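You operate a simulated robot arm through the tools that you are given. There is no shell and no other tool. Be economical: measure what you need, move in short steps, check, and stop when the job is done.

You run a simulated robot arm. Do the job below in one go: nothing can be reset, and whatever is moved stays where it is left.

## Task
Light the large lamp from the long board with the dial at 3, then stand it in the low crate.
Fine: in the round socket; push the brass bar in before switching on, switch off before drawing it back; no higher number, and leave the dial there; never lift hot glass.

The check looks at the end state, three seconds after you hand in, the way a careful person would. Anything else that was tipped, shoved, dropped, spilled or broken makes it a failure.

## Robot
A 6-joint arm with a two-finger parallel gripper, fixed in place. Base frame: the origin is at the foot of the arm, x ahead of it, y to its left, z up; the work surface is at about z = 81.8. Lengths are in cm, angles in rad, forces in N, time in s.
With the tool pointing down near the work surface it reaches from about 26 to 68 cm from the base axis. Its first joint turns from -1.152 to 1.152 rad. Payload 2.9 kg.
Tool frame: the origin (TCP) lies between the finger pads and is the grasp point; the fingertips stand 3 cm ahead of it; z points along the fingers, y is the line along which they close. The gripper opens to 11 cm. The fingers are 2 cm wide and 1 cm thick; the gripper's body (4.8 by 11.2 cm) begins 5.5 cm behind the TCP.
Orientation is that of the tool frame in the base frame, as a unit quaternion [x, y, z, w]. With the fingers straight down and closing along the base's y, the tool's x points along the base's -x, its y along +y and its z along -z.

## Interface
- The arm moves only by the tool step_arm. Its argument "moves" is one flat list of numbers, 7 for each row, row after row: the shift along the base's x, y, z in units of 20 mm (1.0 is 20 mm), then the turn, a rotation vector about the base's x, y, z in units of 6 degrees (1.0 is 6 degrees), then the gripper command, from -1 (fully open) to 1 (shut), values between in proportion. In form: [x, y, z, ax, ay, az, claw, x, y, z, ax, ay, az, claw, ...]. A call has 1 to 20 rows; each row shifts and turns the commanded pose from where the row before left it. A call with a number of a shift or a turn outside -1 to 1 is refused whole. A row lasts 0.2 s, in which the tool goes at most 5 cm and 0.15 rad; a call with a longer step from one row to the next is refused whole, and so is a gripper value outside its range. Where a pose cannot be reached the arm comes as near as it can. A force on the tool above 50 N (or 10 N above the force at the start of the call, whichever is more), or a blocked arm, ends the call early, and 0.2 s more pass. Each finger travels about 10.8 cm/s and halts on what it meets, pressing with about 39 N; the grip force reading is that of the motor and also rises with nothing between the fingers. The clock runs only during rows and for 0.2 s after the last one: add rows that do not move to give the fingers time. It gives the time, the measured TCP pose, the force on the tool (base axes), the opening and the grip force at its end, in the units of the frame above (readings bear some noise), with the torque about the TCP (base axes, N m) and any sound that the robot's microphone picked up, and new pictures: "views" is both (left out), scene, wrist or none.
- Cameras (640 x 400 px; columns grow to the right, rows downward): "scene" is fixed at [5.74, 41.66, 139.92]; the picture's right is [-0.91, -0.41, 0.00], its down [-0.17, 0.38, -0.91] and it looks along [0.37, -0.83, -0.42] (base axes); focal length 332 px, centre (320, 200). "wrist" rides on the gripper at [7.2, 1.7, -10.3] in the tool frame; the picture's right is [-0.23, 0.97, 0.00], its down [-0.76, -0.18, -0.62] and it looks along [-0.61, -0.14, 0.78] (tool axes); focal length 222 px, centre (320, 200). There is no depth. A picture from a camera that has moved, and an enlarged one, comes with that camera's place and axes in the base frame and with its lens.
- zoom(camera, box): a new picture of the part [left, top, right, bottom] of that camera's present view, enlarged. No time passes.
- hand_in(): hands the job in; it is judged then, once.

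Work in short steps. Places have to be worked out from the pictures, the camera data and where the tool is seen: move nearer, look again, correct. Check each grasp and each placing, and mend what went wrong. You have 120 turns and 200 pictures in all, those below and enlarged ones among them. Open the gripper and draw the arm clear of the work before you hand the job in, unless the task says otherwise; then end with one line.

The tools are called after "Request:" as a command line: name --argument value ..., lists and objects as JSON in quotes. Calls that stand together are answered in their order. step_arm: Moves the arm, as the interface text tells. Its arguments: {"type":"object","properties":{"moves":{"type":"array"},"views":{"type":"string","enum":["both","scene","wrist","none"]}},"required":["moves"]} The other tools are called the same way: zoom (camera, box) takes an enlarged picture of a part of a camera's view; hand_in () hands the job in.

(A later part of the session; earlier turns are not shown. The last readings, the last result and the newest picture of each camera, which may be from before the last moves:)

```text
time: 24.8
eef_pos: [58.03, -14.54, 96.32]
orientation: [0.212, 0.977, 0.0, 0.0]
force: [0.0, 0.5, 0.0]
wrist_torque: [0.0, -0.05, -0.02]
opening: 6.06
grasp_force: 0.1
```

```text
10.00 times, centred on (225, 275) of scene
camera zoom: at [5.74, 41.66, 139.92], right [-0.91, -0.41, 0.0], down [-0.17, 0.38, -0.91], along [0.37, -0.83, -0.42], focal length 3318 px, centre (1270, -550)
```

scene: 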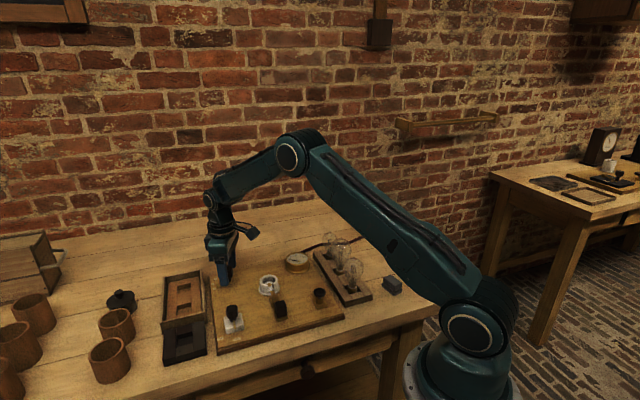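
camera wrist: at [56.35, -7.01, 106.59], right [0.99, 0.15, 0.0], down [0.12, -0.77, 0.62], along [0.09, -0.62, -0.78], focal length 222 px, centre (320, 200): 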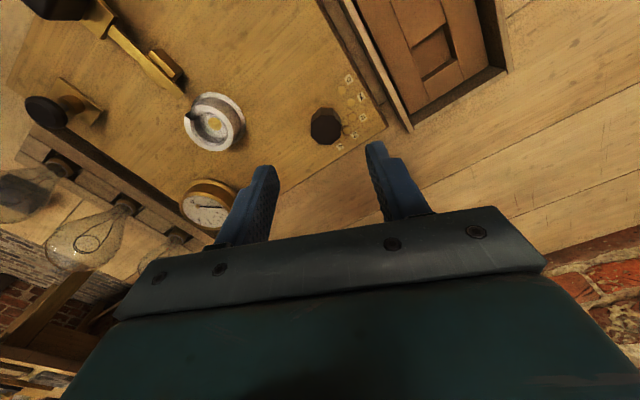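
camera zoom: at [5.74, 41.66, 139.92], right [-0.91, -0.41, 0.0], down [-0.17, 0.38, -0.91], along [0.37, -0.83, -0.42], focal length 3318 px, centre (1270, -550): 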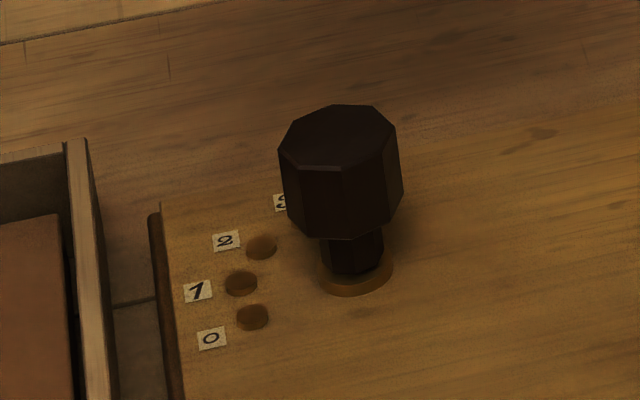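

Dial computes to -25.8°, stud 3 lies at -25°: set. Now I go to view the lamp rack from a nearby pose aligned across the rack.

Request:
step_arm --moves '[-0.967, -0.25, 0.98, 0, 0, -0.25, -0.6, -0.967, -0.25, 0.98, 0, 0, -0.25, -1, -0.967, -0.25, 0.98, 0, 0, -0.25, -1, -0.967, -0.25, 0.98, 0, 0, -0.25, -1, -0.967, -0.25, 0.98, 0, 0, -0.25, -1, -0.967, -0.25, 0.98, 0, 0, -0.25, -1, -0.967, -0.25, 0.98, 0, 0, -0.25, -1, -0.967, -0.25, 0.98, 0, 0, -0.25, -1, -0.967, -0.25, 0, 0, 0, -0.25, -1, -0.967, -0.25, 0, 0, 0, -0.25, -1, -0.967, -0.25, 0, 0, 0, -0.25, -1, -0.967, -0.25, 0, 0, 0, -0.25, -1, -0.967, -0.25, 0, 0, 0, -0.25, -1, -0.967, -0.25, 0, 0, 0, -0.25, -1, -0.967, -0.25, 0, 0, 0, -0.25, -1]' --views "wrist"

Request:
zoom --camera "wrist" --box '[200, 20, 400, 180]'

```text
time: 28.0
eef_pos: [29.12, -22.06, 112.05]
orientation: [0.399, 0.917, 0.0, 0.0]
force: [-0.5, -0.3, 0.4]
wrist_torque: [0.02, 0.03, 0.0]
opening: 11.03
grasp_force: 0.1
camera wrist: at [25.33, -15.77, 122.32], right [0.87, 0.5, 0.0], down [0.39, -0.68, 0.62], along [0.31, -0.54, -0.78], focal length 222 px, centre (320, 200)
```

wrist: 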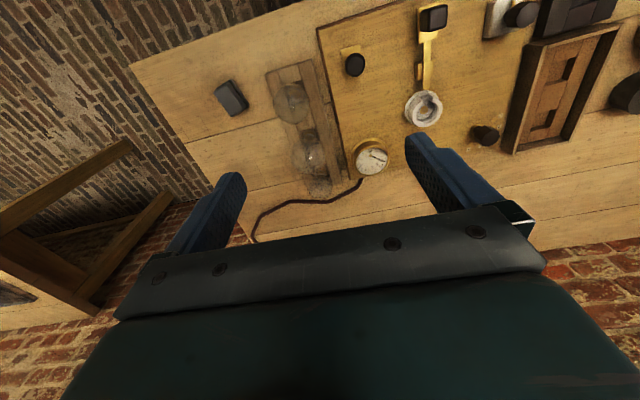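

```text
2.50 times, centred on (300, 100) of wrist
camera zoom: at [25.33, -15.77, 122.32], right [0.87, 0.5, 0.0], down [0.39, -0.68, 0.62], along [0.31, -0.54, -0.78], focal length 555 px, centre (370, 450)
```

zoom: 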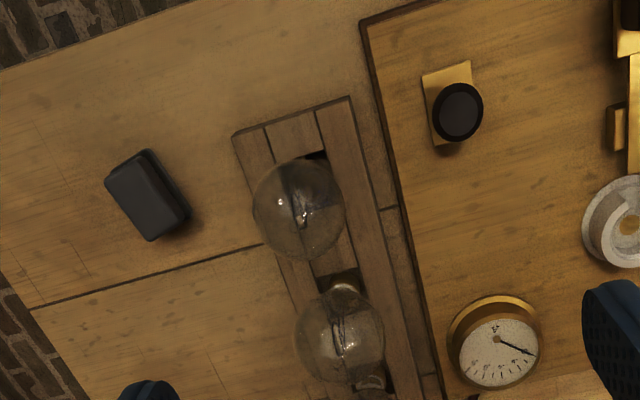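

The middle lamp is the largest (≈5.4 cm globe vs 4.8), near (31.6, -30.3). I hover just above it with fingers across the rack.

Request:
step_arm --moves '[0.207, -0.687, -0.9, 0, 0, 0, -1, 0.207, -0.687, -0.9, 0, 0, 0, -1, 0.207, -0.687, -0.9, 0, 0, 0, -1, 0.207, -0.687, -0.9, 0, 0, 0, -1, 0.207, -0.687, -0.9, 0, 0, 0, -1, 0.207, -0.687, -0.9, 0, 0, 0, -1, 0, 0, 0, 0, 0, 0, -1]'

Request:
zoom --camera "wrist" --box '[240, 60, 400, 200]'

Request:
zoom --camera "scene" --box '[300, 200, 390, 310]'

```text
time: 29.6
eef_pos: [31.54, -30.28, 101.04]
orientation: [0.399, 0.917, 0.001, 0.001]
force: [-0.6, 0.9, -0.7]
wrist_torque: [0.03, 0.01, -0.06]
opening: 11.02
grasp_force: 0.0
camera wrist: at [27.84, -23.98, 111.44], right [0.87, 0.5, 0.0], down [0.39, -0.68, 0.62], along [0.31, -0.54, -0.78], focal length 222 px, centre (320, 200)
```

scene: 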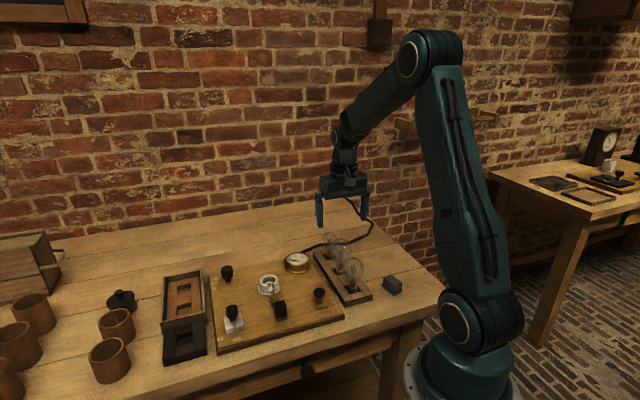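
wrist: 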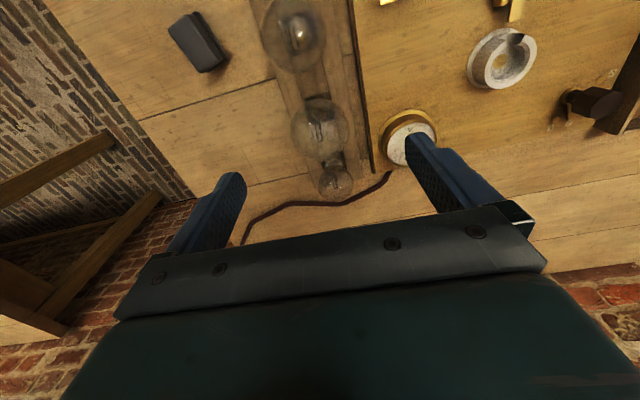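

```text
2.86 times, centred on (320, 130) of wrist
camera zoom: at [27.84, -23.98, 111.44], right [0.87, 0.5, 0.0], down [0.39, -0.68, 0.62], along [0.31, -0.54, -0.78], focal length 635 px, centre (320, 400)
```

zoom: 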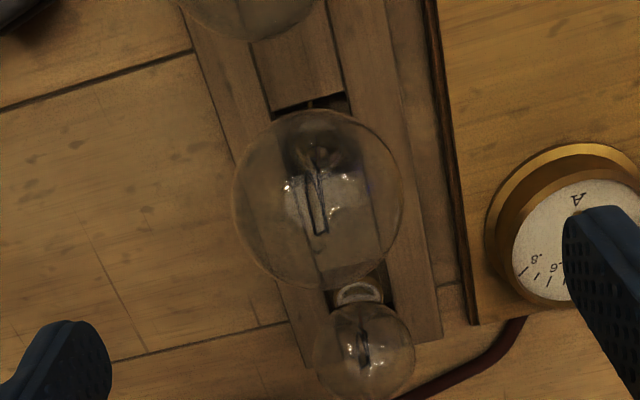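

```text
3.64 times, centred on (345, 255) of scene
camera zoom: at [5.74, 41.65, 139.92], right [-0.91, -0.41, 0.0], down [-0.17, 0.38, -0.91], along [0.37, -0.83, -0.42], focal length 1206 px, centre (229, 0)
```

zoom: 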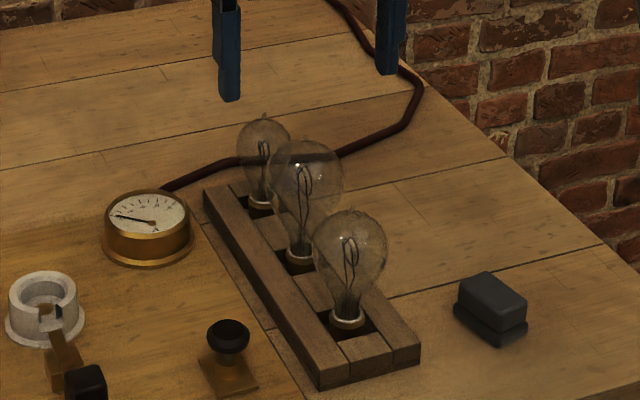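

The lamp's globe centre is about (31.8, -30.8, 91.3). I shift slightly and descend with the fingers straddling it at the equator.

Request:
step_arm --moves '[0.1, -0.2, -0.8, 0, 0, 0, -0.5, 0, 0, -0.9, 0, 0, 0, -0.5, 0, 0, -0.9, 0, 0, 0, -0.5, 0, 0, -0.9, 0, 0, 0, -0.5, 0, 0, -0.9, 0, 0, 0, -0.5, 0, 0, -0.7, 0, 0, 0, -0.5, 0, 0, 0, 0, 0, 0, -0.5]' --views "none"

Request:
zoom --camera "wrist" --box '[220, 80, 420, 240]'

Request:
zoom --camera "scene" --box '[300, 200, 390, 310]'

```text
time: 31.2
eef_pos: [31.88, -30.7, 90.92]
orientation: [0.399, 0.917, 0.0, 0.001]
force: [0.3, -0.2, 0.0]
wrist_torque: [-0.02, -0.03, 0.02]
opening: 8.24
grasp_force: 0.0
```

```text
2.50 times, centred on (320, 160) of wrist
camera zoom: at [28.03, -24.35, 101.28], right [0.87, 0.5, 0.0], down [0.39, -0.68, 0.62], along [0.31, -0.54, -0.78], focal length 555 px, centre (320, 300)
```

zoom: 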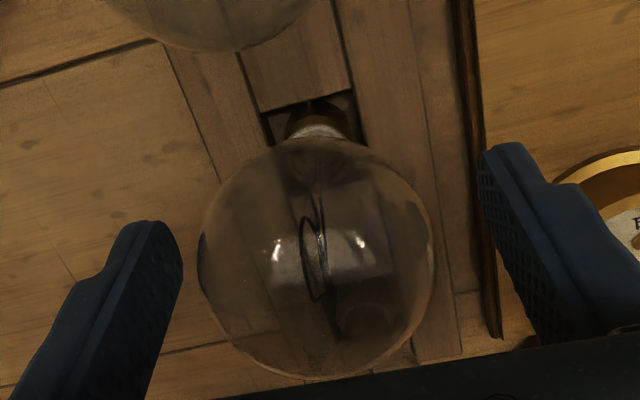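

```text
3.64 times, centred on (345, 255) of scene
camera zoom: at [5.74, 41.65, 139.92], right [-0.91, -0.41, 0.0], down [-0.17, 0.38, -0.91], along [0.37, -0.83, -0.42], focal length 1206 px, centre (229, 0)
```

zoom: 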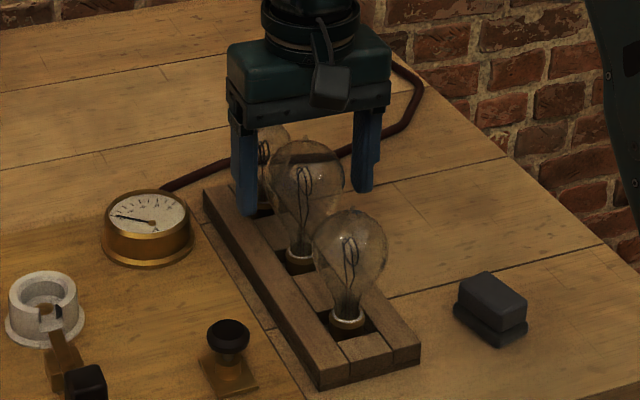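

Combining views gives globe centre ≈(32.1, -31.1, 89.9), Ø≈6. I lower 1.1 cm, adjust, and close gently.

Request:
step_arm --moves '[0.1, -0.17, -0.55, 0, 0, 0, -0.5, 0, 0, 0, 0, 0, 0, -0.2, 0, 0, 0, 0, 0, 0, 0.0, 0, 0, 0, 0, 0, 0, 0.1, 0, 0, 0, 0, 0, 0, 0.1, 0, 0, 0, 0, 0, 0, 0.1]' --views "none"

Request:
zoom --camera "wrist" --box '[220, 80, 420, 240]'

Request:
zoom --camera "scene" --box '[300, 200, 390, 310]'

```text
time: 32.6
eef_pos: [32.13, -31.09, 89.79]
orientation: [0.399, 0.917, 0.0, -0.001]
force: [-0.2, -0.2, 0.1]
wrist_torque: [-0.04, -0.03, -0.01]
opening: 5.89
grasp_force: 30.3
```

```text
2.50 times, centred on (320, 160) of wrist
camera zoom: at [28.24, -24.66, 100.17], right [0.87, 0.5, 0.0], down [0.39, -0.68, 0.62], along [0.31, -0.54, -0.78], focal length 555 px, centre (320, 300)
```

zoom: 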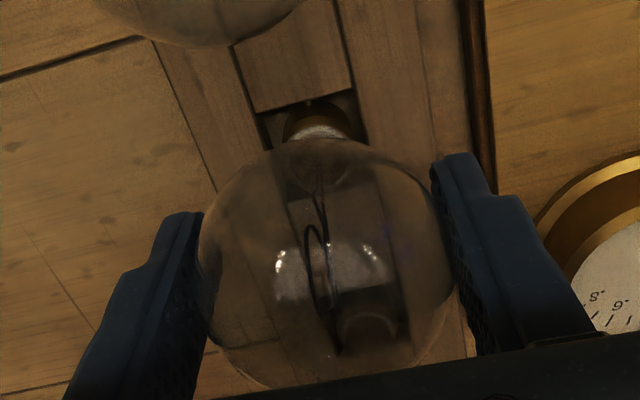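

```text
3.64 times, centred on (345, 255) of scene
camera zoom: at [5.74, 41.65, 139.92], right [-0.91, -0.41, 0.0], down [-0.17, 0.38, -0.91], along [0.37, -0.83, -0.42], focal length 1206 px, centre (229, 0)
```

zoom: 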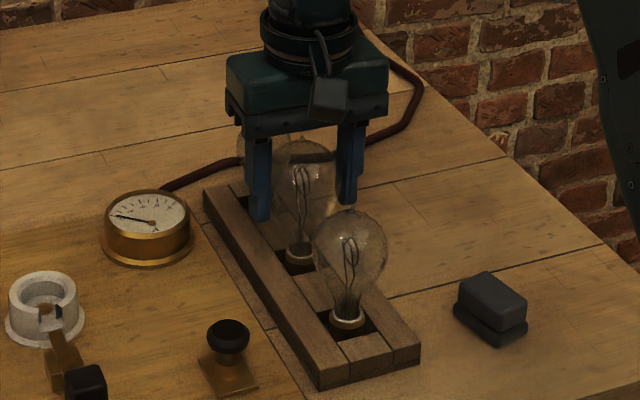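

Gripped at 5.89 cm, 30 N. Lifting straight up.

Request:
step_arm --moves '[0, 0, 0.3, 0, 0, 0, 0.1, 0, 0, 0.6, 0, 0, 0, 0.1, 0, 0, 0.8, 0, 0, 0, 0.1, 0, 0, 0.8, 0, 0, 0, 0.1, 0, 0, 0.8, 0, 0, 0, 0.1, 0, 0, 0.8, 0, 0, 0, 0.1, 0, 0, 0.8, 0, 0, 0, 0.1, 0, 0, 0, 0, 0, 0, 0.1]'

Request:
zoom --camera "scene" --box '[290, 180, 390, 300]'

```text
time: 34.4
eef_pos: [32.03, -30.97, 99.65]
orientation: [0.399, 0.917, 0.0, 0.0]
force: [0.0, -0.5, -0.7]
wrist_torque: [0.03, -0.01, -0.01]
opening: 5.91
grasp_force: 29.5
camera wrist: at [28.25, -24.67, 110.04], right [0.87, 0.5, 0.0], down [0.39, -0.68, 0.62], along [0.31, -0.54, -0.78], focal length 222 px, centre (320, 200)
```

scene: 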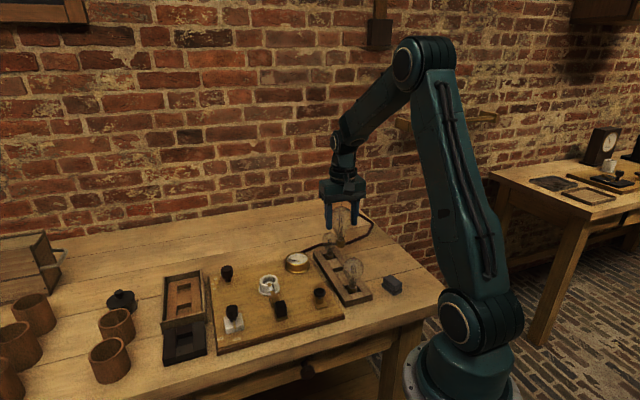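
wrist: 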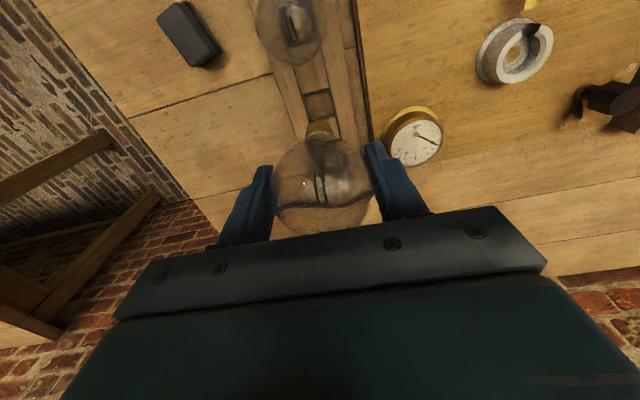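

```text
3.33 times, centred on (340, 240) of scene
camera zoom: at [5.74, 41.65, 139.92], right [-0.91, -0.41, 0.0], down [-0.17, 0.38, -0.91], along [0.37, -0.83, -0.42], focal length 1106 px, centre (253, 67)
```

zoom: 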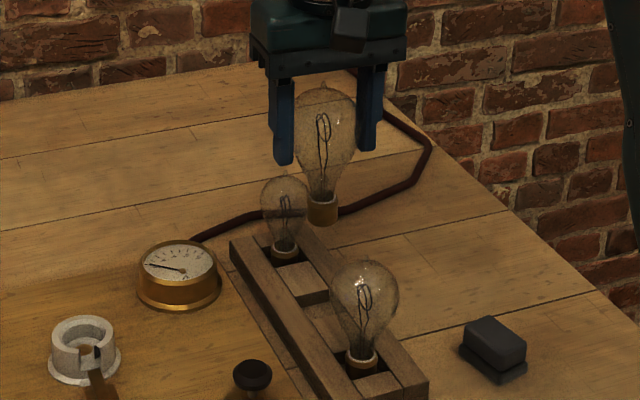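

Lamp hangs straight, bottom ~8 cm below the TCP. I carry it to above the round socket, estimated at (46.4, -16.8).

Request:
step_arm --moves '[0.9, 0.885, 0, 0, 0, 0, 0.1, 0.9, 0.885, 0, 0, 0, 0, 0.1, 0.9, 0.885, 0, 0, 0, 0, 0.1, 0.9, 0.885, 0, 0, 0, 0, 0.1, 0.9, 0.885, 0, 0, 0, 0, 0.1, 0.9, 0.885, 0, 0, 0, 0, 0.1, 0.9, 0.885, 0, 0, 0, 0, 0.1, 0.9, 0.885, 0, 0, 0, 0, 0.1, 0, 0, 0, 0, 0, 0, 0.1]' --views "none"

Request:
zoom --camera "scene" --box '[225, 220, 315, 320]'

Request:
zoom --camera "wrist" --box '[240, 60, 400, 200]'

```text
time: 36.4
eef_pos: [46.46, -16.81, 99.63]
orientation: [0.4, 0.917, 0.0, 0.0]
force: [1.0, 0.2, -0.3]
wrist_torque: [0.03, -0.02, -0.01]
opening: 5.89
grasp_force: 30.0
```

```text
4.00 times, centred on (270, 270) of scene
camera zoom: at [5.74, 41.66, 139.92], right [-0.91, -0.41, 0.0], down [-0.17, 0.38, -0.91], along [0.37, -0.83, -0.42], focal length 1327 px, centre (520, -80)
```

zoom: 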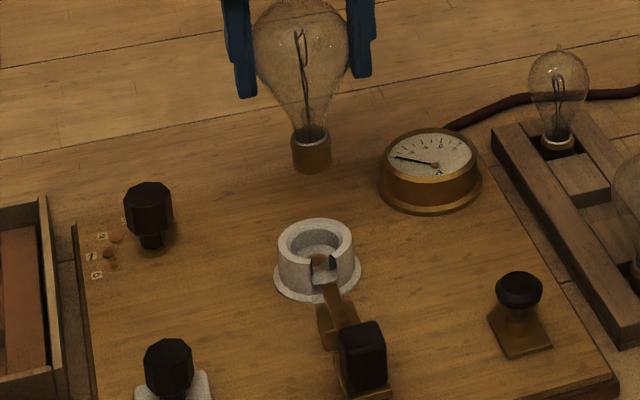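

```text
2.86 times, centred on (320, 130) of wrist
camera zoom: at [42.63, -10.5, 109.97], right [0.87, 0.5, 0.0], down [0.39, -0.68, 0.62], along [0.31, -0.54, -0.78], focal length 635 px, centre (320, 400)
```

zoom: 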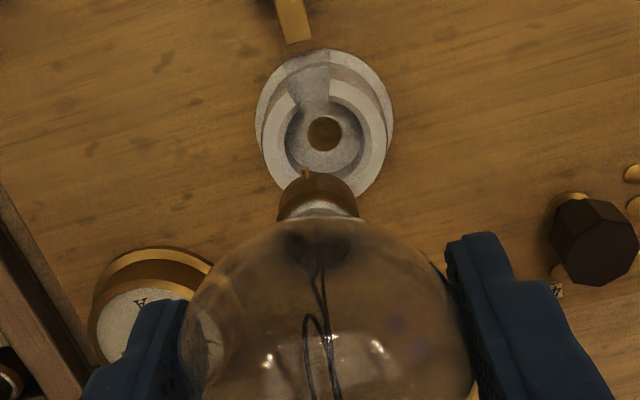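

Zooming in on the cap's details and socket.

Request:
zoom --camera "wrist" --box '[290, 70, 350, 140]'

Request:
zoom --camera "scene" --box '[255, 240, 305, 300]'

```text
5.71 times, centred on (320, 105) of wrist
camera zoom: at [42.63, -10.5, 109.97], right [0.87, 0.5, 0.0], down [0.39, -0.68, 0.62], along [0.31, -0.54, -0.78], focal length 1269 px, centre (320, 743)
```

zoom: 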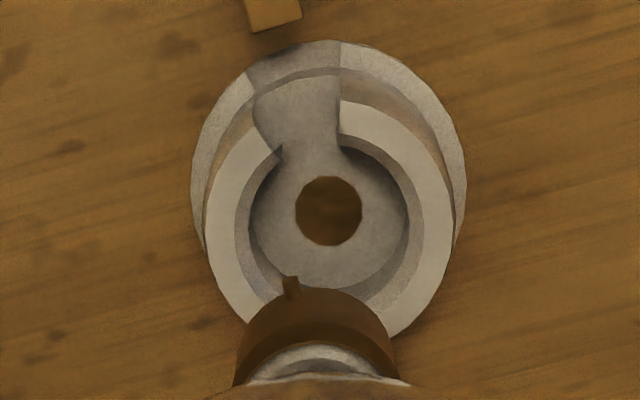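

```text
6.67 times, centred on (280, 270) of scene
camera zoom: at [5.74, 41.66, 139.92], right [-0.91, -0.41, 0.0], down [-0.17, 0.38, -0.91], along [0.37, -0.83, -0.42], focal length 2212 px, centre (587, -267)
```

zoom: 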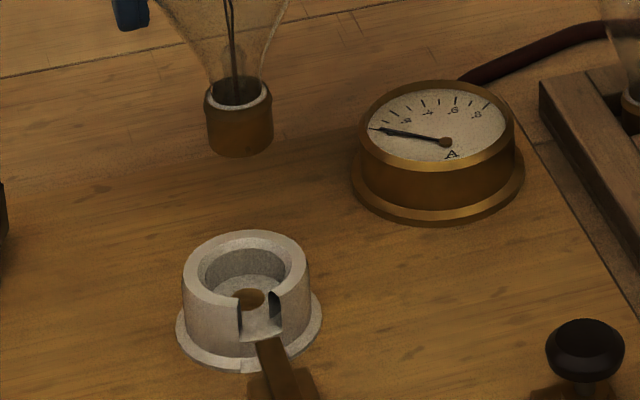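

The cap has a side pin, nearly aligned with the socket's slot (needs ≈-4°), and the socket is about (+0.19, +0.06) cm off. I correct and descend to just above the socket.

Request:
step_arm --moves '[0.095, 0.03, 0, 0, 0, -0.7, 0.1, 0, 0, -0.7, 0, 0, 0, 0.1, 0, 0, -0.7, 0, 0, 0, 0.1, 0, 0, -0.6, 0, 0, 0, 0.1, 0, 0, 0, 0, 0, 0, 0.1]' --views "none"

Request:
zoom --camera "scene" --box '[255, 240, 305, 300]'

Request:
zoom --camera "wrist" --box '[290, 70, 350, 140]'

```text
time: 37.6
eef_pos: [46.62, -16.84, 95.62]
orientation: [0.432, 0.902, -0.001, 0.001]
force: [0.4, -0.3, -0.5]
wrist_torque: [0.03, 0.05, -0.03]
opening: 5.87
grasp_force: 29.6
```

```text
6.67 times, centred on (280, 270) of scene
camera zoom: at [5.74, 41.65, 139.92], right [-0.91, -0.41, 0.0], down [-0.17, 0.38, -0.91], along [0.37, -0.83, -0.42], focal length 2212 px, centre (587, -267)
```

zoom: 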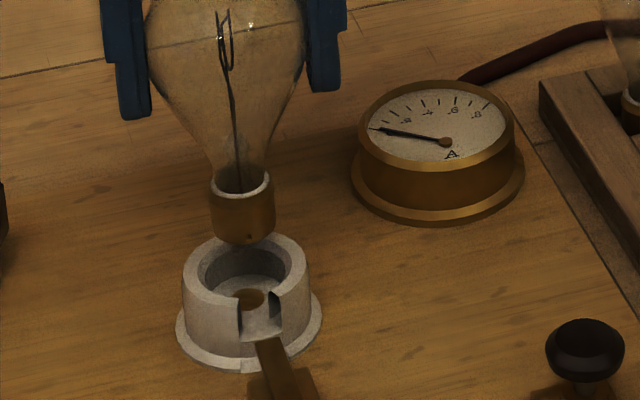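

```text
5.71 times, centred on (320, 105) of wrist
camera zoom: at [43.25, -10.16, 105.96], right [0.9, 0.43, 0.0], down [0.34, -0.71, 0.62], along [0.27, -0.56, -0.78], focal length 1269 px, centre (320, 743)
```

zoom: 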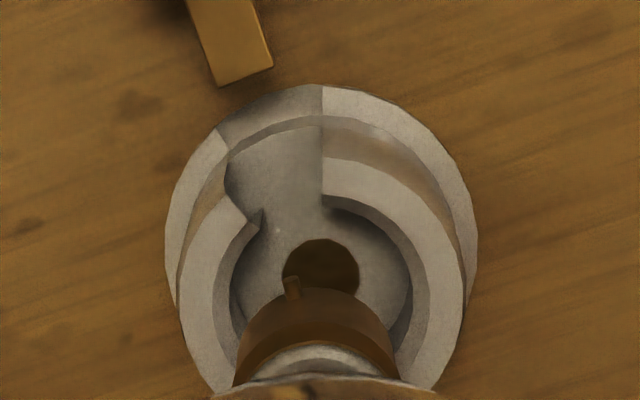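

Lateral alignment is within 1 mm. I nudge 1.5 mm toward the bar and lower until the cap is entering, watching force.

Request:
step_arm --moves '[0.005, 0.07, 0, 0, 0, 0, 0.1, 0, 0, -0.4, 0, 0, 0, 0.1, 0, 0, -0.4, 0, 0, 0, 0.1, 0, 0, -0.2, 0, 0, 0, 0.1, 0, 0, 0, 0, 0, 0, 0.1]' --views "none"

Request:
zoom --camera "scene" --box '[255, 240, 305, 300]'

Request:
zoom --camera "wrist" --box '[290, 70, 350, 140]'

```text
time: 38.8
eef_pos: [46.5, -16.66, 93.5]
orientation: [0.432, 0.902, 0.0, 0.0]
force: [-1.3, -0.4, -0.9]
wrist_torque: [0.02, -0.03, 0.02]
opening: 5.89
grasp_force: 30.3
```

```text
6.67 times, centred on (280, 270) of scene
camera zoom: at [5.74, 41.65, 139.92], right [-0.91, -0.41, 0.0], down [-0.17, 0.38, -0.91], along [0.37, -0.83, -0.42], focal length 2212 px, centre (587, -267)
```

zoom: 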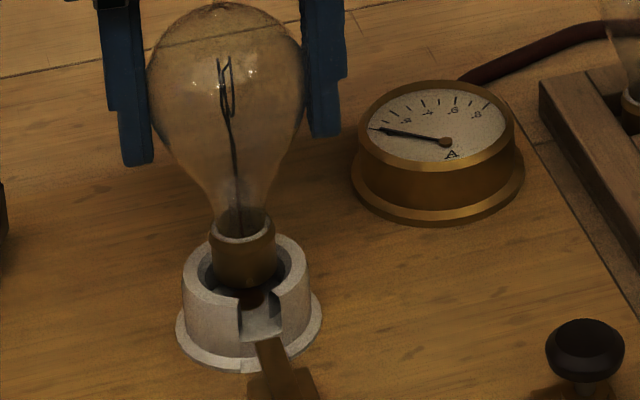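

```text
5.71 times, centred on (320, 105) of wrist
camera zoom: at [43.27, -10.03, 103.95], right [0.9, 0.43, 0.0], down [0.34, -0.7, 0.62], along [0.27, -0.56, -0.78], focal length 1269 px, centre (320, 743)
```

zoom: 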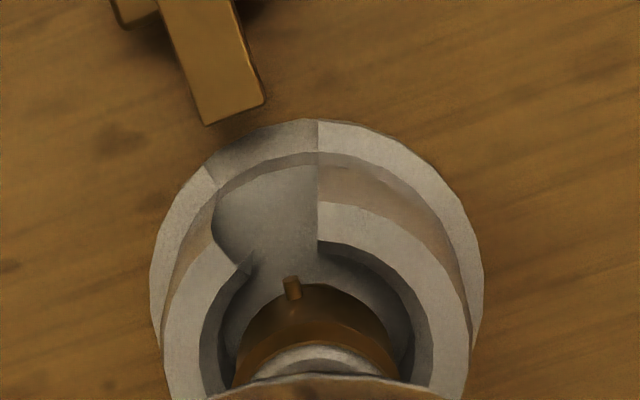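

The cap is entering the ring, centred. I keep lowering in small steps until contact.

Request:
step_arm --moves '[0.03, 0.015, -0.2, 0, 0, 0, 0.1, 0, 0, -0.2, 0, 0, 0, 0.1, 0, 0, -0.15, 0, 0, 0, 0.1, 0, 0, 0, 0, 0, 0, 0.1]' --views "none"

Request:
zoom --camera "scene" --box '[255, 240, 305, 300]'

Request:
zoom --camera "wrist" --box '[290, 70, 350, 140]'

```text
time: 39.8
eef_pos: [46.54, -16.47, 92.51]
orientation: [0.432, 0.902, 0.001, -0.001]
force: [-4.1, 4.1, -0.2]
wrist_torque: [0.3, 0.24, 0.01]
opening: 5.87
grasp_force: 29.8
```

```text
6.67 times, centred on (280, 270) of scene
camera zoom: at [5.73, 41.66, 139.91], right [-0.91, -0.41, 0.0], down [-0.17, 0.38, -0.91], along [0.37, -0.83, -0.42], focal length 2212 px, centre (587, -267)
```

zoom: 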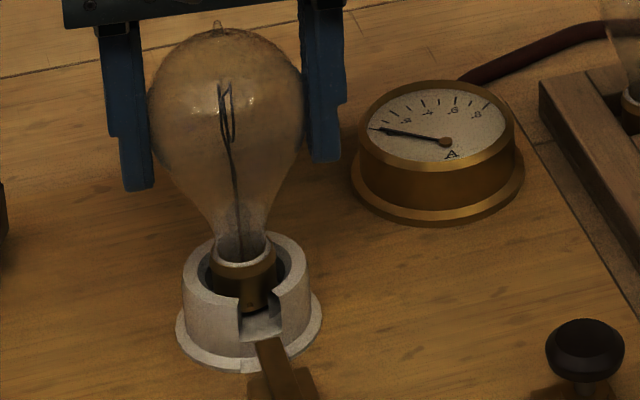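

```text
5.71 times, centred on (320, 105) of wrist
camera zoom: at [43.31, -9.98, 102.84], right [0.9, 0.43, 0.0], down [0.34, -0.71, 0.62], along [0.27, -0.56, -0.78], focal length 1269 px, centre (320, 743)
```

zoom: 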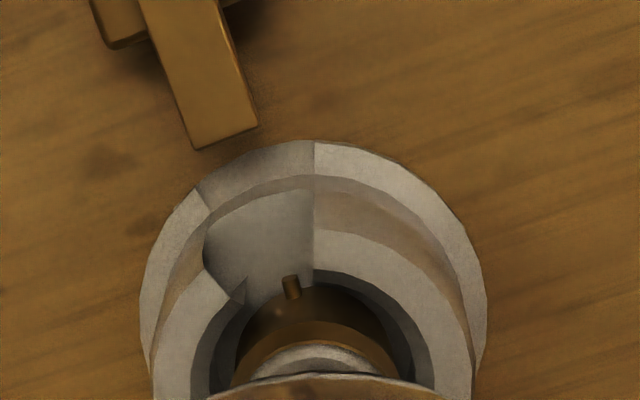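

A little side load pushes toward the bar; I yield that way 2 mm and keep lowering.

Request:
step_arm --moves '[-0.045, 0.09, 0, 0, 0, 0, 0.1, 0, 0, -0.15, 0, 0, 0, 0.1, 0, 0, -0.1, 0, 0, 0, 0.1, 0, 0, 0, 0, 0, 0, 0.1]' --views "none"

Request:
zoom --camera "scene" --box '[255, 240, 305, 300]'

```text
time: 40.8
eef_pos: [46.65, -16.51, 92.24]
orientation: [0.432, 0.902, 0.0, 0.001]
force: [-6.3, 2.4, 23.1]
wrist_torque: [0.19, 0.29, 0.03]
opening: 5.89
grasp_force: 29.8
```

```text
6.67 times, centred on (280, 270) of scene
camera zoom: at [5.69, 41.67, 139.91], right [-0.91, -0.41, 0.0], down [-0.17, 0.38, -0.91], along [0.37, -0.83, -0.42], focal length 2212 px, centre (587, -267)
```

zoom: 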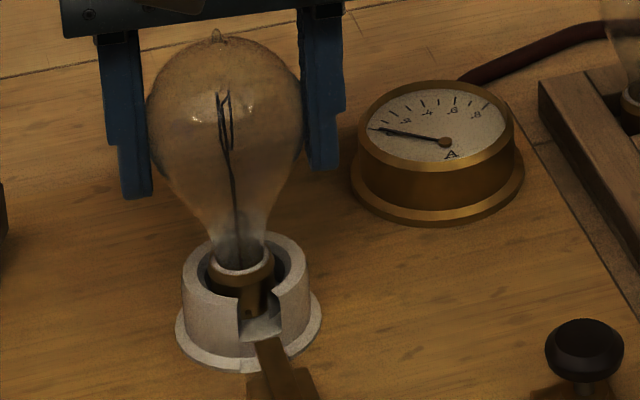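

Bottom contact (23 N) at the expected floor height: seated. I relieve the load and open.

Request:
step_arm --moves '[-0.06, 0.02, 0.09, 0, 0, 0, 0.1, 0, 0, 0, 0, 0, 0, 0.1]' --views "none"

```text
time: 41.4
eef_pos: [46.53, -16.44, 92.24]
orientation: [0.433, 0.902, 0.0, 0.001]
force: [3.6, -1.6, 9.4]
wrist_torque: [-0.06, -0.4, -0.04]
opening: 5.87
grasp_force: 30.1
```

Load is small now; opening slowly and looking.

Request:
step_arm --moves '[0, 0, 0.03, 0, 0, 0, 0.1, 0, 0, 0, 0, 0, 0, -0.1, 0, 0, 0, 0, 0, 0, -0.2, 0, 0, 0, 0, 0, 0, -0.35, 0, 0, 0, 0, 0, 0, -0.5, 0, 0, 0, 0, 0, 0, -0.5]' --views "none"

Request:
zoom --camera "scene" --box '[255, 240, 305, 300]'

Request:
zoom --camera "wrist" --box '[240, 80, 400, 200]'

```text
time: 42.8
eef_pos: [46.47, -16.38, 92.29]
orientation: [0.432, 0.902, -0.001, 0.0]
force: [0.1, -0.4, 0.1]
wrist_torque: [0.01, 0.02, 0.0]
opening: 8.25
grasp_force: 0.0
```

```text
6.67 times, centred on (280, 270) of scene
camera zoom: at [5.74, 41.66, 139.92], right [-0.91, -0.41, 0.0], down [-0.17, 0.38, -0.91], along [0.37, -0.83, -0.42], focal length 2212 px, centre (587, -267)
```

zoom: 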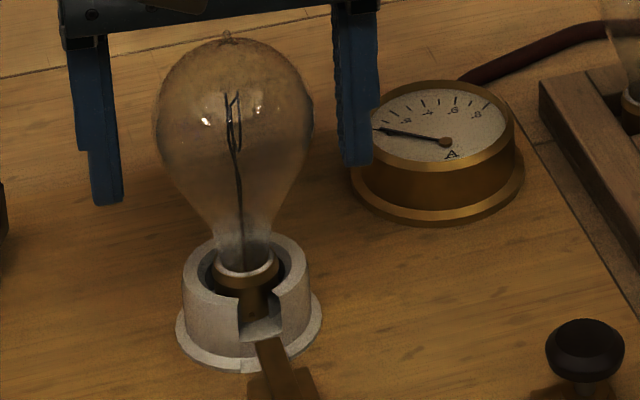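

```text
3.33 times, centred on (320, 140) of wrist
camera zoom: at [43.13, -9.79, 102.6], right [0.9, 0.43, 0.0], down [0.34, -0.7, 0.62], along [0.27, -0.56, -0.78], focal length 740 px, centre (320, 400)
```

zoom: 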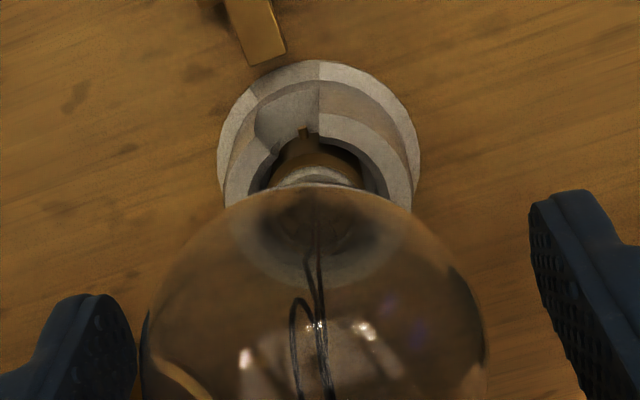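

Lamp stands upright in the socket. I rise straight up to clear it and then look at the bar.

Request:
step_arm --moves '[0, 0, 0.5, 0, 0, 0, -0.6, 0, 0, 1, 0, 0, 0, -0.7, 0, 0, 1, 0, 0, 0, -0.7, 0, 0, 1, 0, 0, 0, -0.7, 0, 0, 1, 0, 0, 0, -0.7, 0, 0, 1, 0, 0, 0, -0.7, 0, 0.5, 1, 0, 0, 0, -0.7, -0.5, 1, 1, 0, 0, 0, -0.7, -0.5, 1, 1, 0, 0, 0, -0.7, -0.5, 1, 0, 0, 0, 0, -0.7, -0.5, 1, 0, 0, 0, 0, -0.7, 0, 0, 0, 0, 0, 0, -0.7]' --views "wrist"

Request:
zoom --camera "wrist" --box '[240, 40, 400, 180]'

Request:
zoom --camera "scene" --box '[245, 240, 325, 330]'

```text
time: 45.4
eef_pos: [42.5, -7.31, 109.3]
orientation: [0.432, 0.902, 0.001, 0.0]
force: [0.2, 0.0, -0.2]
wrist_torque: [0.0, -0.01, 0.0]
opening: 9.34
grasp_force: 0.1
camera wrist: at [39.13, -0.76, 119.63], right [0.9, 0.43, 0.0], down [0.34, -0.7, 0.62], along [0.27, -0.56, -0.78], focal length 222 px, centre (320, 200)
```

wrist: 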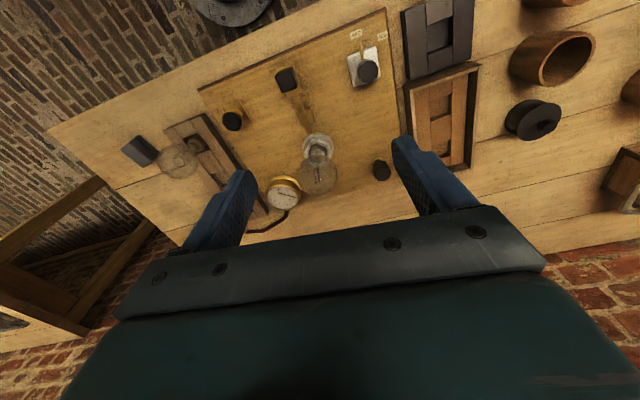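

```text
2.86 times, centred on (320, 110) of wrist
camera zoom: at [39.13, -0.76, 119.63], right [0.9, 0.43, 0.0], down [0.34, -0.7, 0.62], along [0.27, -0.56, -0.78], focal length 635 px, centre (320, 457)
```

zoom: 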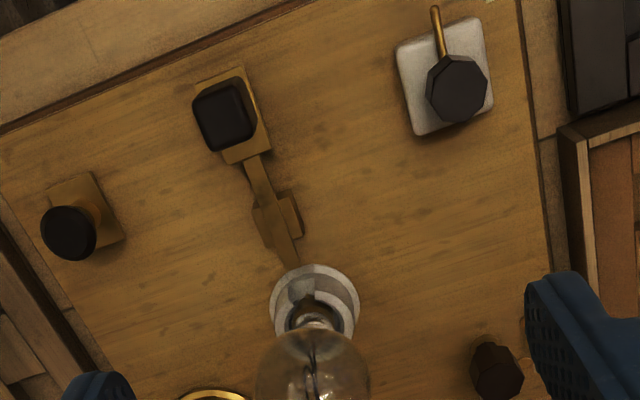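

```text
4.44 times, centred on (285, 285) of scene
camera zoom: at [5.74, 41.66, 139.92], right [-0.91, -0.41, 0.0], down [-0.17, 0.38, -0.91], along [0.37, -0.83, -0.42], focal length 1474 px, centre (476, -178)
```

zoom: 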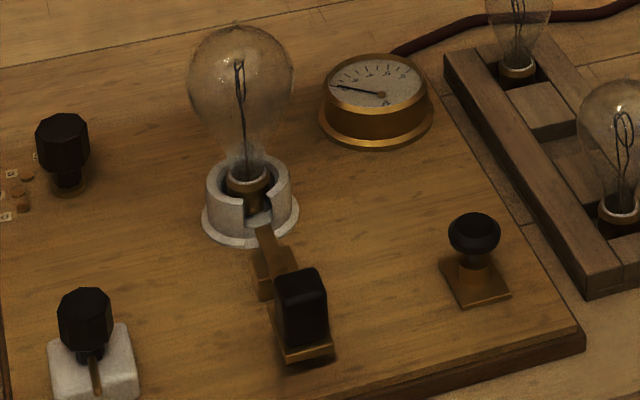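

Handle top is near (37.85, -7.75, 88.6) and the bar points along (0.70, -0.72) to the socket. I hover above the handle, fingers across the bar.

Request:
step_arm --moves '[-0.333, -0.031, -0.95, 0, 0, 0.126, -0.2, -0.333, -0.031, -0.95, 0, 0, 0.126, -0.2, -0.333, -0.031, -0.95, 0, 0, 0.126, -0.2, -0.333, -0.031, -0.95, 0, 0, 0.126, -0.2, -0.333, -0.031, -0.95, 0, 0, 0.126, -0.2, -0.333, -0.031, -0.95, 0, 0, 0.126, -0.2, -0.333, -0.031, -0.95, 0, 0, 0.126, -0.2, 0, 0, 0, 0, 0, 0, -0.2]' --views "none"

Request:
zoom --camera "wrist" --box '[240, 80, 400, 200]'

Request:
zoom --camera "scene" --box '[245, 240, 325, 330]'

```text
time: 47.2
eef_pos: [37.81, -7.78, 95.92]
orientation: [0.39, 0.921, 0.0, 0.001]
force: [-0.9, -1.0, 0.1]
wrist_torque: [0.0, 0.03, -0.04]
opening: 6.61
grasp_force: 0.0
```

```text
3.33 times, centred on (320, 140) of wrist
camera zoom: at [33.79, -1.48, 106.31], right [0.86, 0.51, 0.0], down [0.4, -0.67, 0.62], along [0.32, -0.53, -0.78], focal length 740 px, centre (320, 400)
```

zoom: 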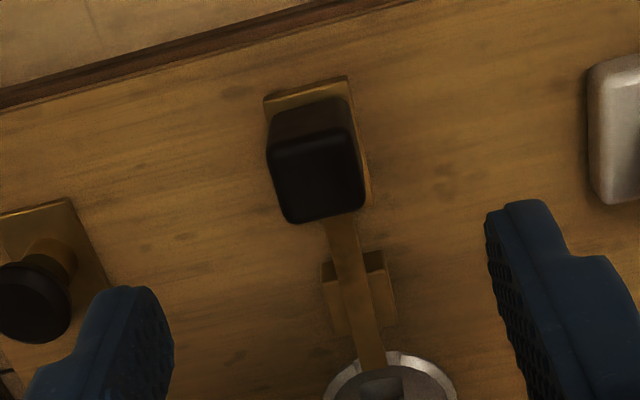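

```text
4.44 times, centred on (285, 285) of scene
camera zoom: at [5.74, 41.66, 139.92], right [-0.91, -0.41, 0.0], down [-0.17, 0.38, -0.91], along [0.37, -0.83, -0.42], focal length 1474 px, centre (476, -178)
```

zoom: 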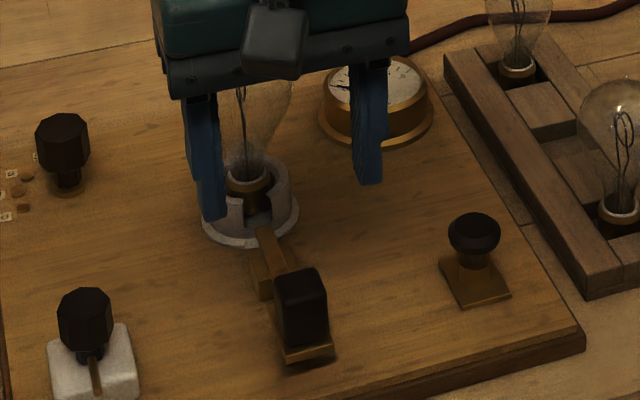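

Handle centred within 3 mm, about 2.1 cm wide. I descend around it and close.

Request:
step_arm --moves '[-0.1, 0.09, -0.9, 0, 0, 0, -0.2, 0, 0, -1, 0, 0, 0, -0.2, 0, 0, -1, 0, 0, 0, -0.2, 0, 0, -0.9, 0, 0, 0, -0.2, 0, 0, 0, 0, 0, 0, -0.2, 0, 0, 0, 0, 0, 0, 0.2, 0, 0, 0, 0, 0, 0, 0.5, 0, 0, 0, 0, 0, 0, 0.75, 0, 0, 0, 0, 0, 0, 0.75]' --views "none"

Request:
zoom --camera "wrist" --box '[220, 80, 420, 220]'

Request:
zoom --camera "scene" --box '[245, 240, 325, 330]'

```text
time: 49.2
eef_pos: [37.59, -7.82, 88.43]
orientation: [0.39, 0.921, 0.0, -0.001]
force: [-7.0, -9.4, 0.3]
wrist_torque: [-0.32, -0.02, 0.54]
opening: 2.34
grasp_force: 45.3
```

```text
2.86 times, centred on (320, 150) of wrist
camera zoom: at [33.55, -1.41, 98.71], right [0.86, 0.51, 0.0], down [0.4, -0.67, 0.62], along [0.32, -0.54, -0.78], focal length 635 px, centre (320, 343)
```

zoom: 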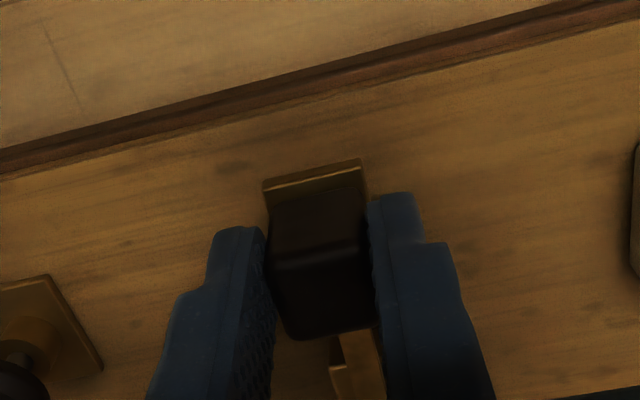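

```text
4.44 times, centred on (285, 285) of scene
camera zoom: at [5.72, 41.63, 139.92], right [-0.91, -0.41, 0.0], down [-0.17, 0.38, -0.91], along [0.37, -0.83, -0.42], focal length 1474 px, centre (476, -178)
```

zoom: 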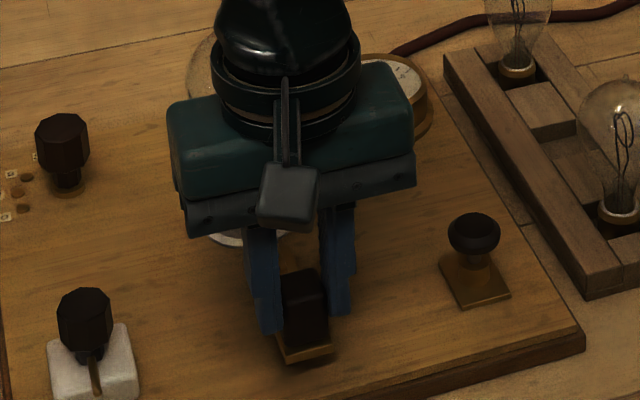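

Gripped. I relieve sideways load and push along the bar's line 1 cm first.

Request:
step_arm --moves '[-0.06, -0.07, 0, 0, 0, 0, 0.75, 0.14, -0.143, 0, 0, 0, 0, 0.75, 0.14, -0.143, 0, 0, 0, 0, 0.75, 0.07, -0.071, 0, 0, 0, 0, 0.75, 0, 0, 0, 0, 0, 0, 0.75]' --views "none"

Request:
zoom --camera "wrist" --box '[220, 80, 420, 220]'

```text
time: 50.4
eef_pos: [38.12, -8.45, 88.29]
orientation: [0.388, 0.922, 0.001, 0.001]
force: [2.4, 3.9, -4.3]
wrist_torque: [0.35, 0.8, 0.65]
opening: 2.36
grasp_force: 44.9
```

```text
2.86 times, centred on (320, 150) of wrist
camera zoom: at [34.22, -2.18, 98.71], right [0.86, 0.52, 0.0], down [0.4, -0.67, 0.62], along [0.32, -0.53, -0.78], focal length 635 px, centre (320, 343)
```

zoom: 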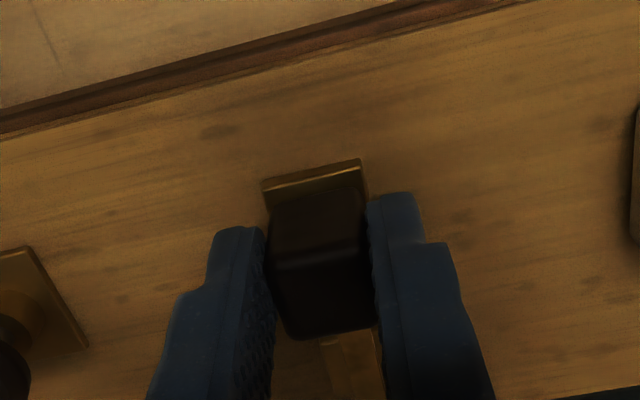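

The bar slides easily with the handle. Continue pushing in small steps, watching the force along the bar.

Request:
step_arm --moves '[0.1, -0.103, 0, 0, 0, 0, 0.75, 0.1, -0.103, 0, 0, 0, 0, 0.75, 0.1, -0.103, 0, 0, 0, 0, 0.75, 0, 0, 0, 0, 0, 0, 0.75]' --views "none"

Request:
zoom --camera "scene" --box '[235, 240, 315, 330]'

```text
time: 51.4
eef_pos: [38.94, -9.08, 88.25]
orientation: [0.389, 0.921, 0.0, 0.001]
force: [6.1, 7.4, -0.7]
wrist_torque: [0.53, 0.33, 0.41]
opening: 2.37
grasp_force: 45.1
```

```text
4.44 times, centred on (275, 285) of scene
camera zoom: at [5.76, 41.67, 139.91], right [-0.91, -0.41, 0.0], down [-0.17, 0.38, -0.91], along [0.37, -0.83, -0.42], focal length 1474 px, centre (520, -178)
```

zoom: 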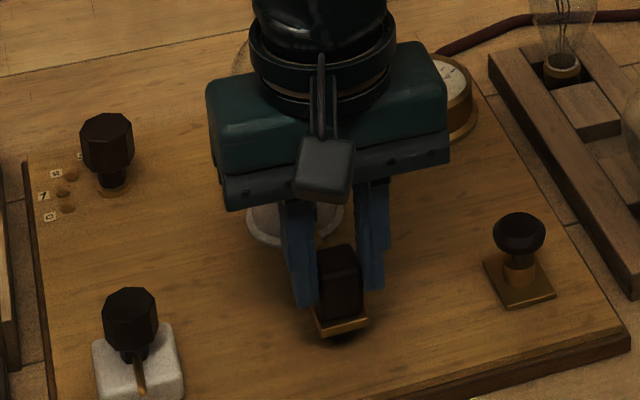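

About 1.8 cm in, no resistance yet. Continue.

Request:
step_arm --moves '[0.05, -0.08, 0, 0, 0, 0, 0.75, 0.07, -0.071, 0, 0, 0, 0, 0.75, 0.07, -0.071, 0, 0, 0, 0, 0.75, 0, 0, 0, 0, 0, 0, 0.75]' --views "none"

Request:
zoom --camera "wrist" --box '[220, 80, 420, 220]'

```text
time: 52.4
eef_pos: [39.08, -9.33, 88.37]
orientation: [0.387, 0.922, 0.003, -0.004]
force: [-6.5, 28.3, 5.2]
wrist_torque: [-0.03, 0.21, 0.68]
opening: 2.3
grasp_force: 45.2
```

```text
2.86 times, centred on (320, 150) of wrist
camera zoom: at [35.06, -3.08, 98.77], right [0.85, 0.52, 0.0], down [0.41, -0.67, 0.62], along [0.32, -0.53, -0.79], focal length 635 px, centre (320, 343)
```

zoom: 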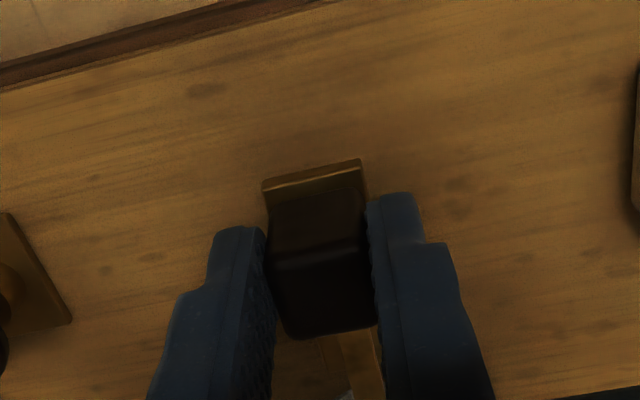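

Firm stop after 2.1 cm (25 N along the bar). I relieve the load, open, and rise to look.

Request:
step_arm --moves '[-0.02, 0.12, 0, 0, 0, 0, 0.75, 0, 0, 0, 0, 0, 0, 0.75]' --views "none"

```text
time: 53.0
eef_pos: [38.97, -9.31, 88.41]
orientation: [0.39, 0.921, 0.001, -0.002]
force: [-9.4, 14.4, 3.1]
wrist_torque: [1.11, 0.89, 0.46]
opening: 2.35
grasp_force: 44.7
```

Request:
step_arm --moves '[-0.05, 0.07, 0, 0, 0, 0, 0.75, 0, 0, 0, 0, 0, 0, 0.55, 0, 0, 0, 0, 0, 0, 0.3, 0, 0, 0, 0, 0, 0, 0, 0, 0, 0.5, 0, 0, 0, -0.1, 0, 0, 1, 0, 0, 0, -0.1, -0.3, 0.3, 1, 0, 0, 0, -0.1, -0.5, 0.5, 1, 0, 0, 0, -0.1, -0.5, 0.5, 1, 0, 0, 0, -0.1, -0.5, 0.5, 1, 0, 0, 0, -0.1, 0, 0, 0, 0, 0, 0, -0.1]' --views "wrist"

Request:
zoom --camera "wrist" --box '[250, 80, 410, 200]'

Request:
zoom --camera "scene" --box '[235, 240, 315, 330]'

```text
time: 55.4
eef_pos: [35.4, -5.57, 99.33]
orientation: [0.39, 0.921, 0.0, 0.001]
force: [0.0, 0.3, 0.1]
wrist_torque: [0.0, -0.03, 0.02]
opening: 6.06
grasp_force: 0.3
camera wrist: at [31.42, 0.74, 109.72], right [0.86, 0.51, 0.0], down [0.4, -0.67, 0.62], along [0.32, -0.53, -0.78], focal length 222 px, centre (320, 200)
```

wrist: 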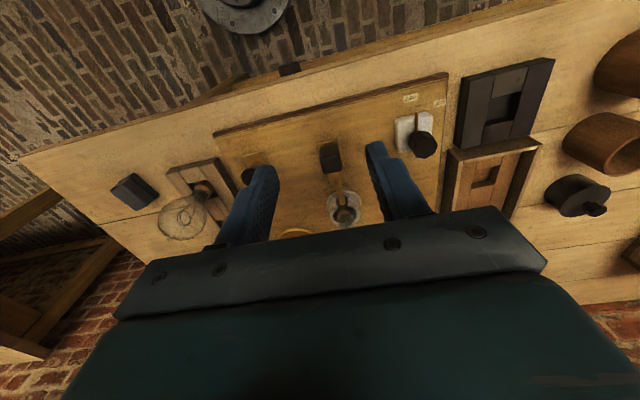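

```text
3.33 times, centred on (330, 140) of wrist
camera zoom: at [31.42, 0.74, 109.72], right [0.86, 0.51, 0.0], down [0.4, -0.67, 0.62], along [0.32, -0.53, -0.78], focal length 740 px, centre (287, 400)
```

zoom: 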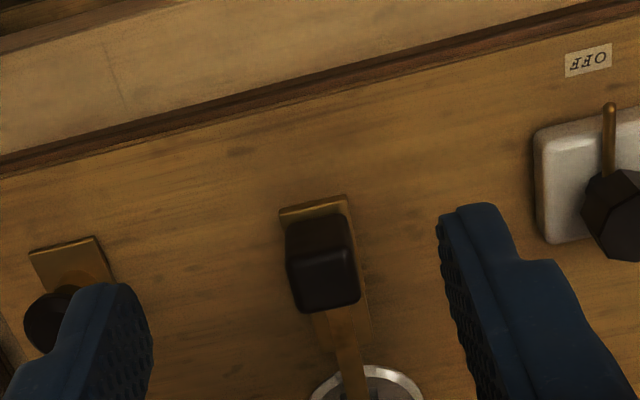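

```text
4.44 times, centred on (275, 285) of scene
camera zoom: at [5.74, 41.66, 139.92], right [-0.91, -0.41, 0.0], down [-0.17, 0.38, -0.91], along [0.37, -0.83, -0.42], focal length 1474 px, centre (520, -178)
```

zoom: 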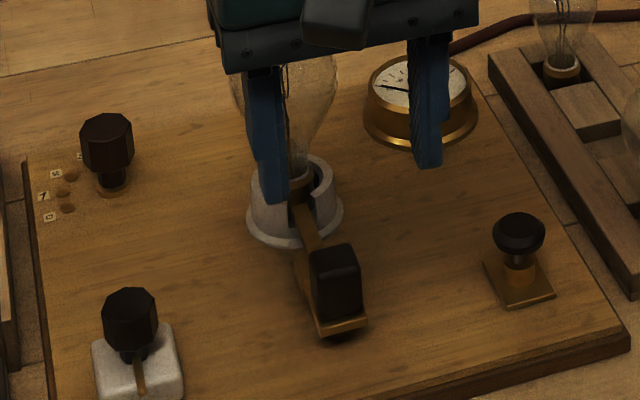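

Bar is in and the lamp upright. Now to the switch: knob near (46.5, -2.4, 88), lever at ≈134° (OFF), ON at ≈75°. I hover above with fingers closing along y.

Request:
step_arm --moves '[0.694, 0.2, -0.1, 0, 0, 0.94, -0.2, 0.694, 0.2, -0.1, 0, 0, 0.94, -0.2, 0.694, 0.2, -0.1, 0, 0, 0.94, -0.2, 0.694, 0.2, -0.1, 0, 0, 0.94, -0.2, 0.694, 0.2, -0.1, 0, 0, 0.94, -0.2, 0.694, 0.2, -0.1, 0, 0, 0.94, -0.2, 0.694, 0.2, -0.1, 0, 0, 0.94, -0.2, 0.694, 0.2, -0.1, 0, 0, 0.94, -0.2, 0, 0, 0, 0, 0, 0, -0.2]' --views "none"

Request:
zoom --camera "wrist" --box '[260, 90, 380, 180]'

Request:
zoom --camera "scene" --box '[205, 240, 285, 340]'

```text
time: 57.4
eef_pos: [46.58, -2.57, 97.67]
orientation: [0.006, 1.0, 0.0, 0.0]
force: [-0.5, 0.2, 0.4]
wrist_torque: [-0.02, -0.03, -0.02]
opening: 6.63
grasp_force: 0.0
```

```text
4.44 times, centred on (320, 135) of wrist
camera zoom: at [39.19, -0.74, 108.09], right [0.24, 0.97, 0.0], down [0.76, -0.19, 0.62], along [0.6, -0.15, -0.78], focal length 987 px, centre (320, 489)
```

zoom: 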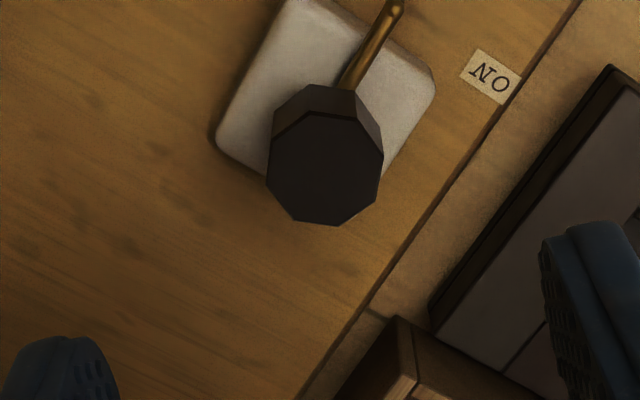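

```text
4.00 times, centred on (245, 290) of scene
camera zoom: at [5.74, 41.66, 139.92], right [-0.91, -0.41, 0.0], down [-0.17, 0.38, -0.91], along [0.37, -0.83, -0.42], focal length 1327 px, centre (620, -160)
```

zoom: 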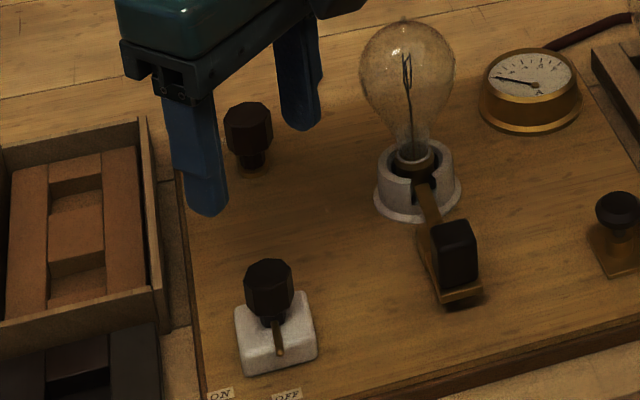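

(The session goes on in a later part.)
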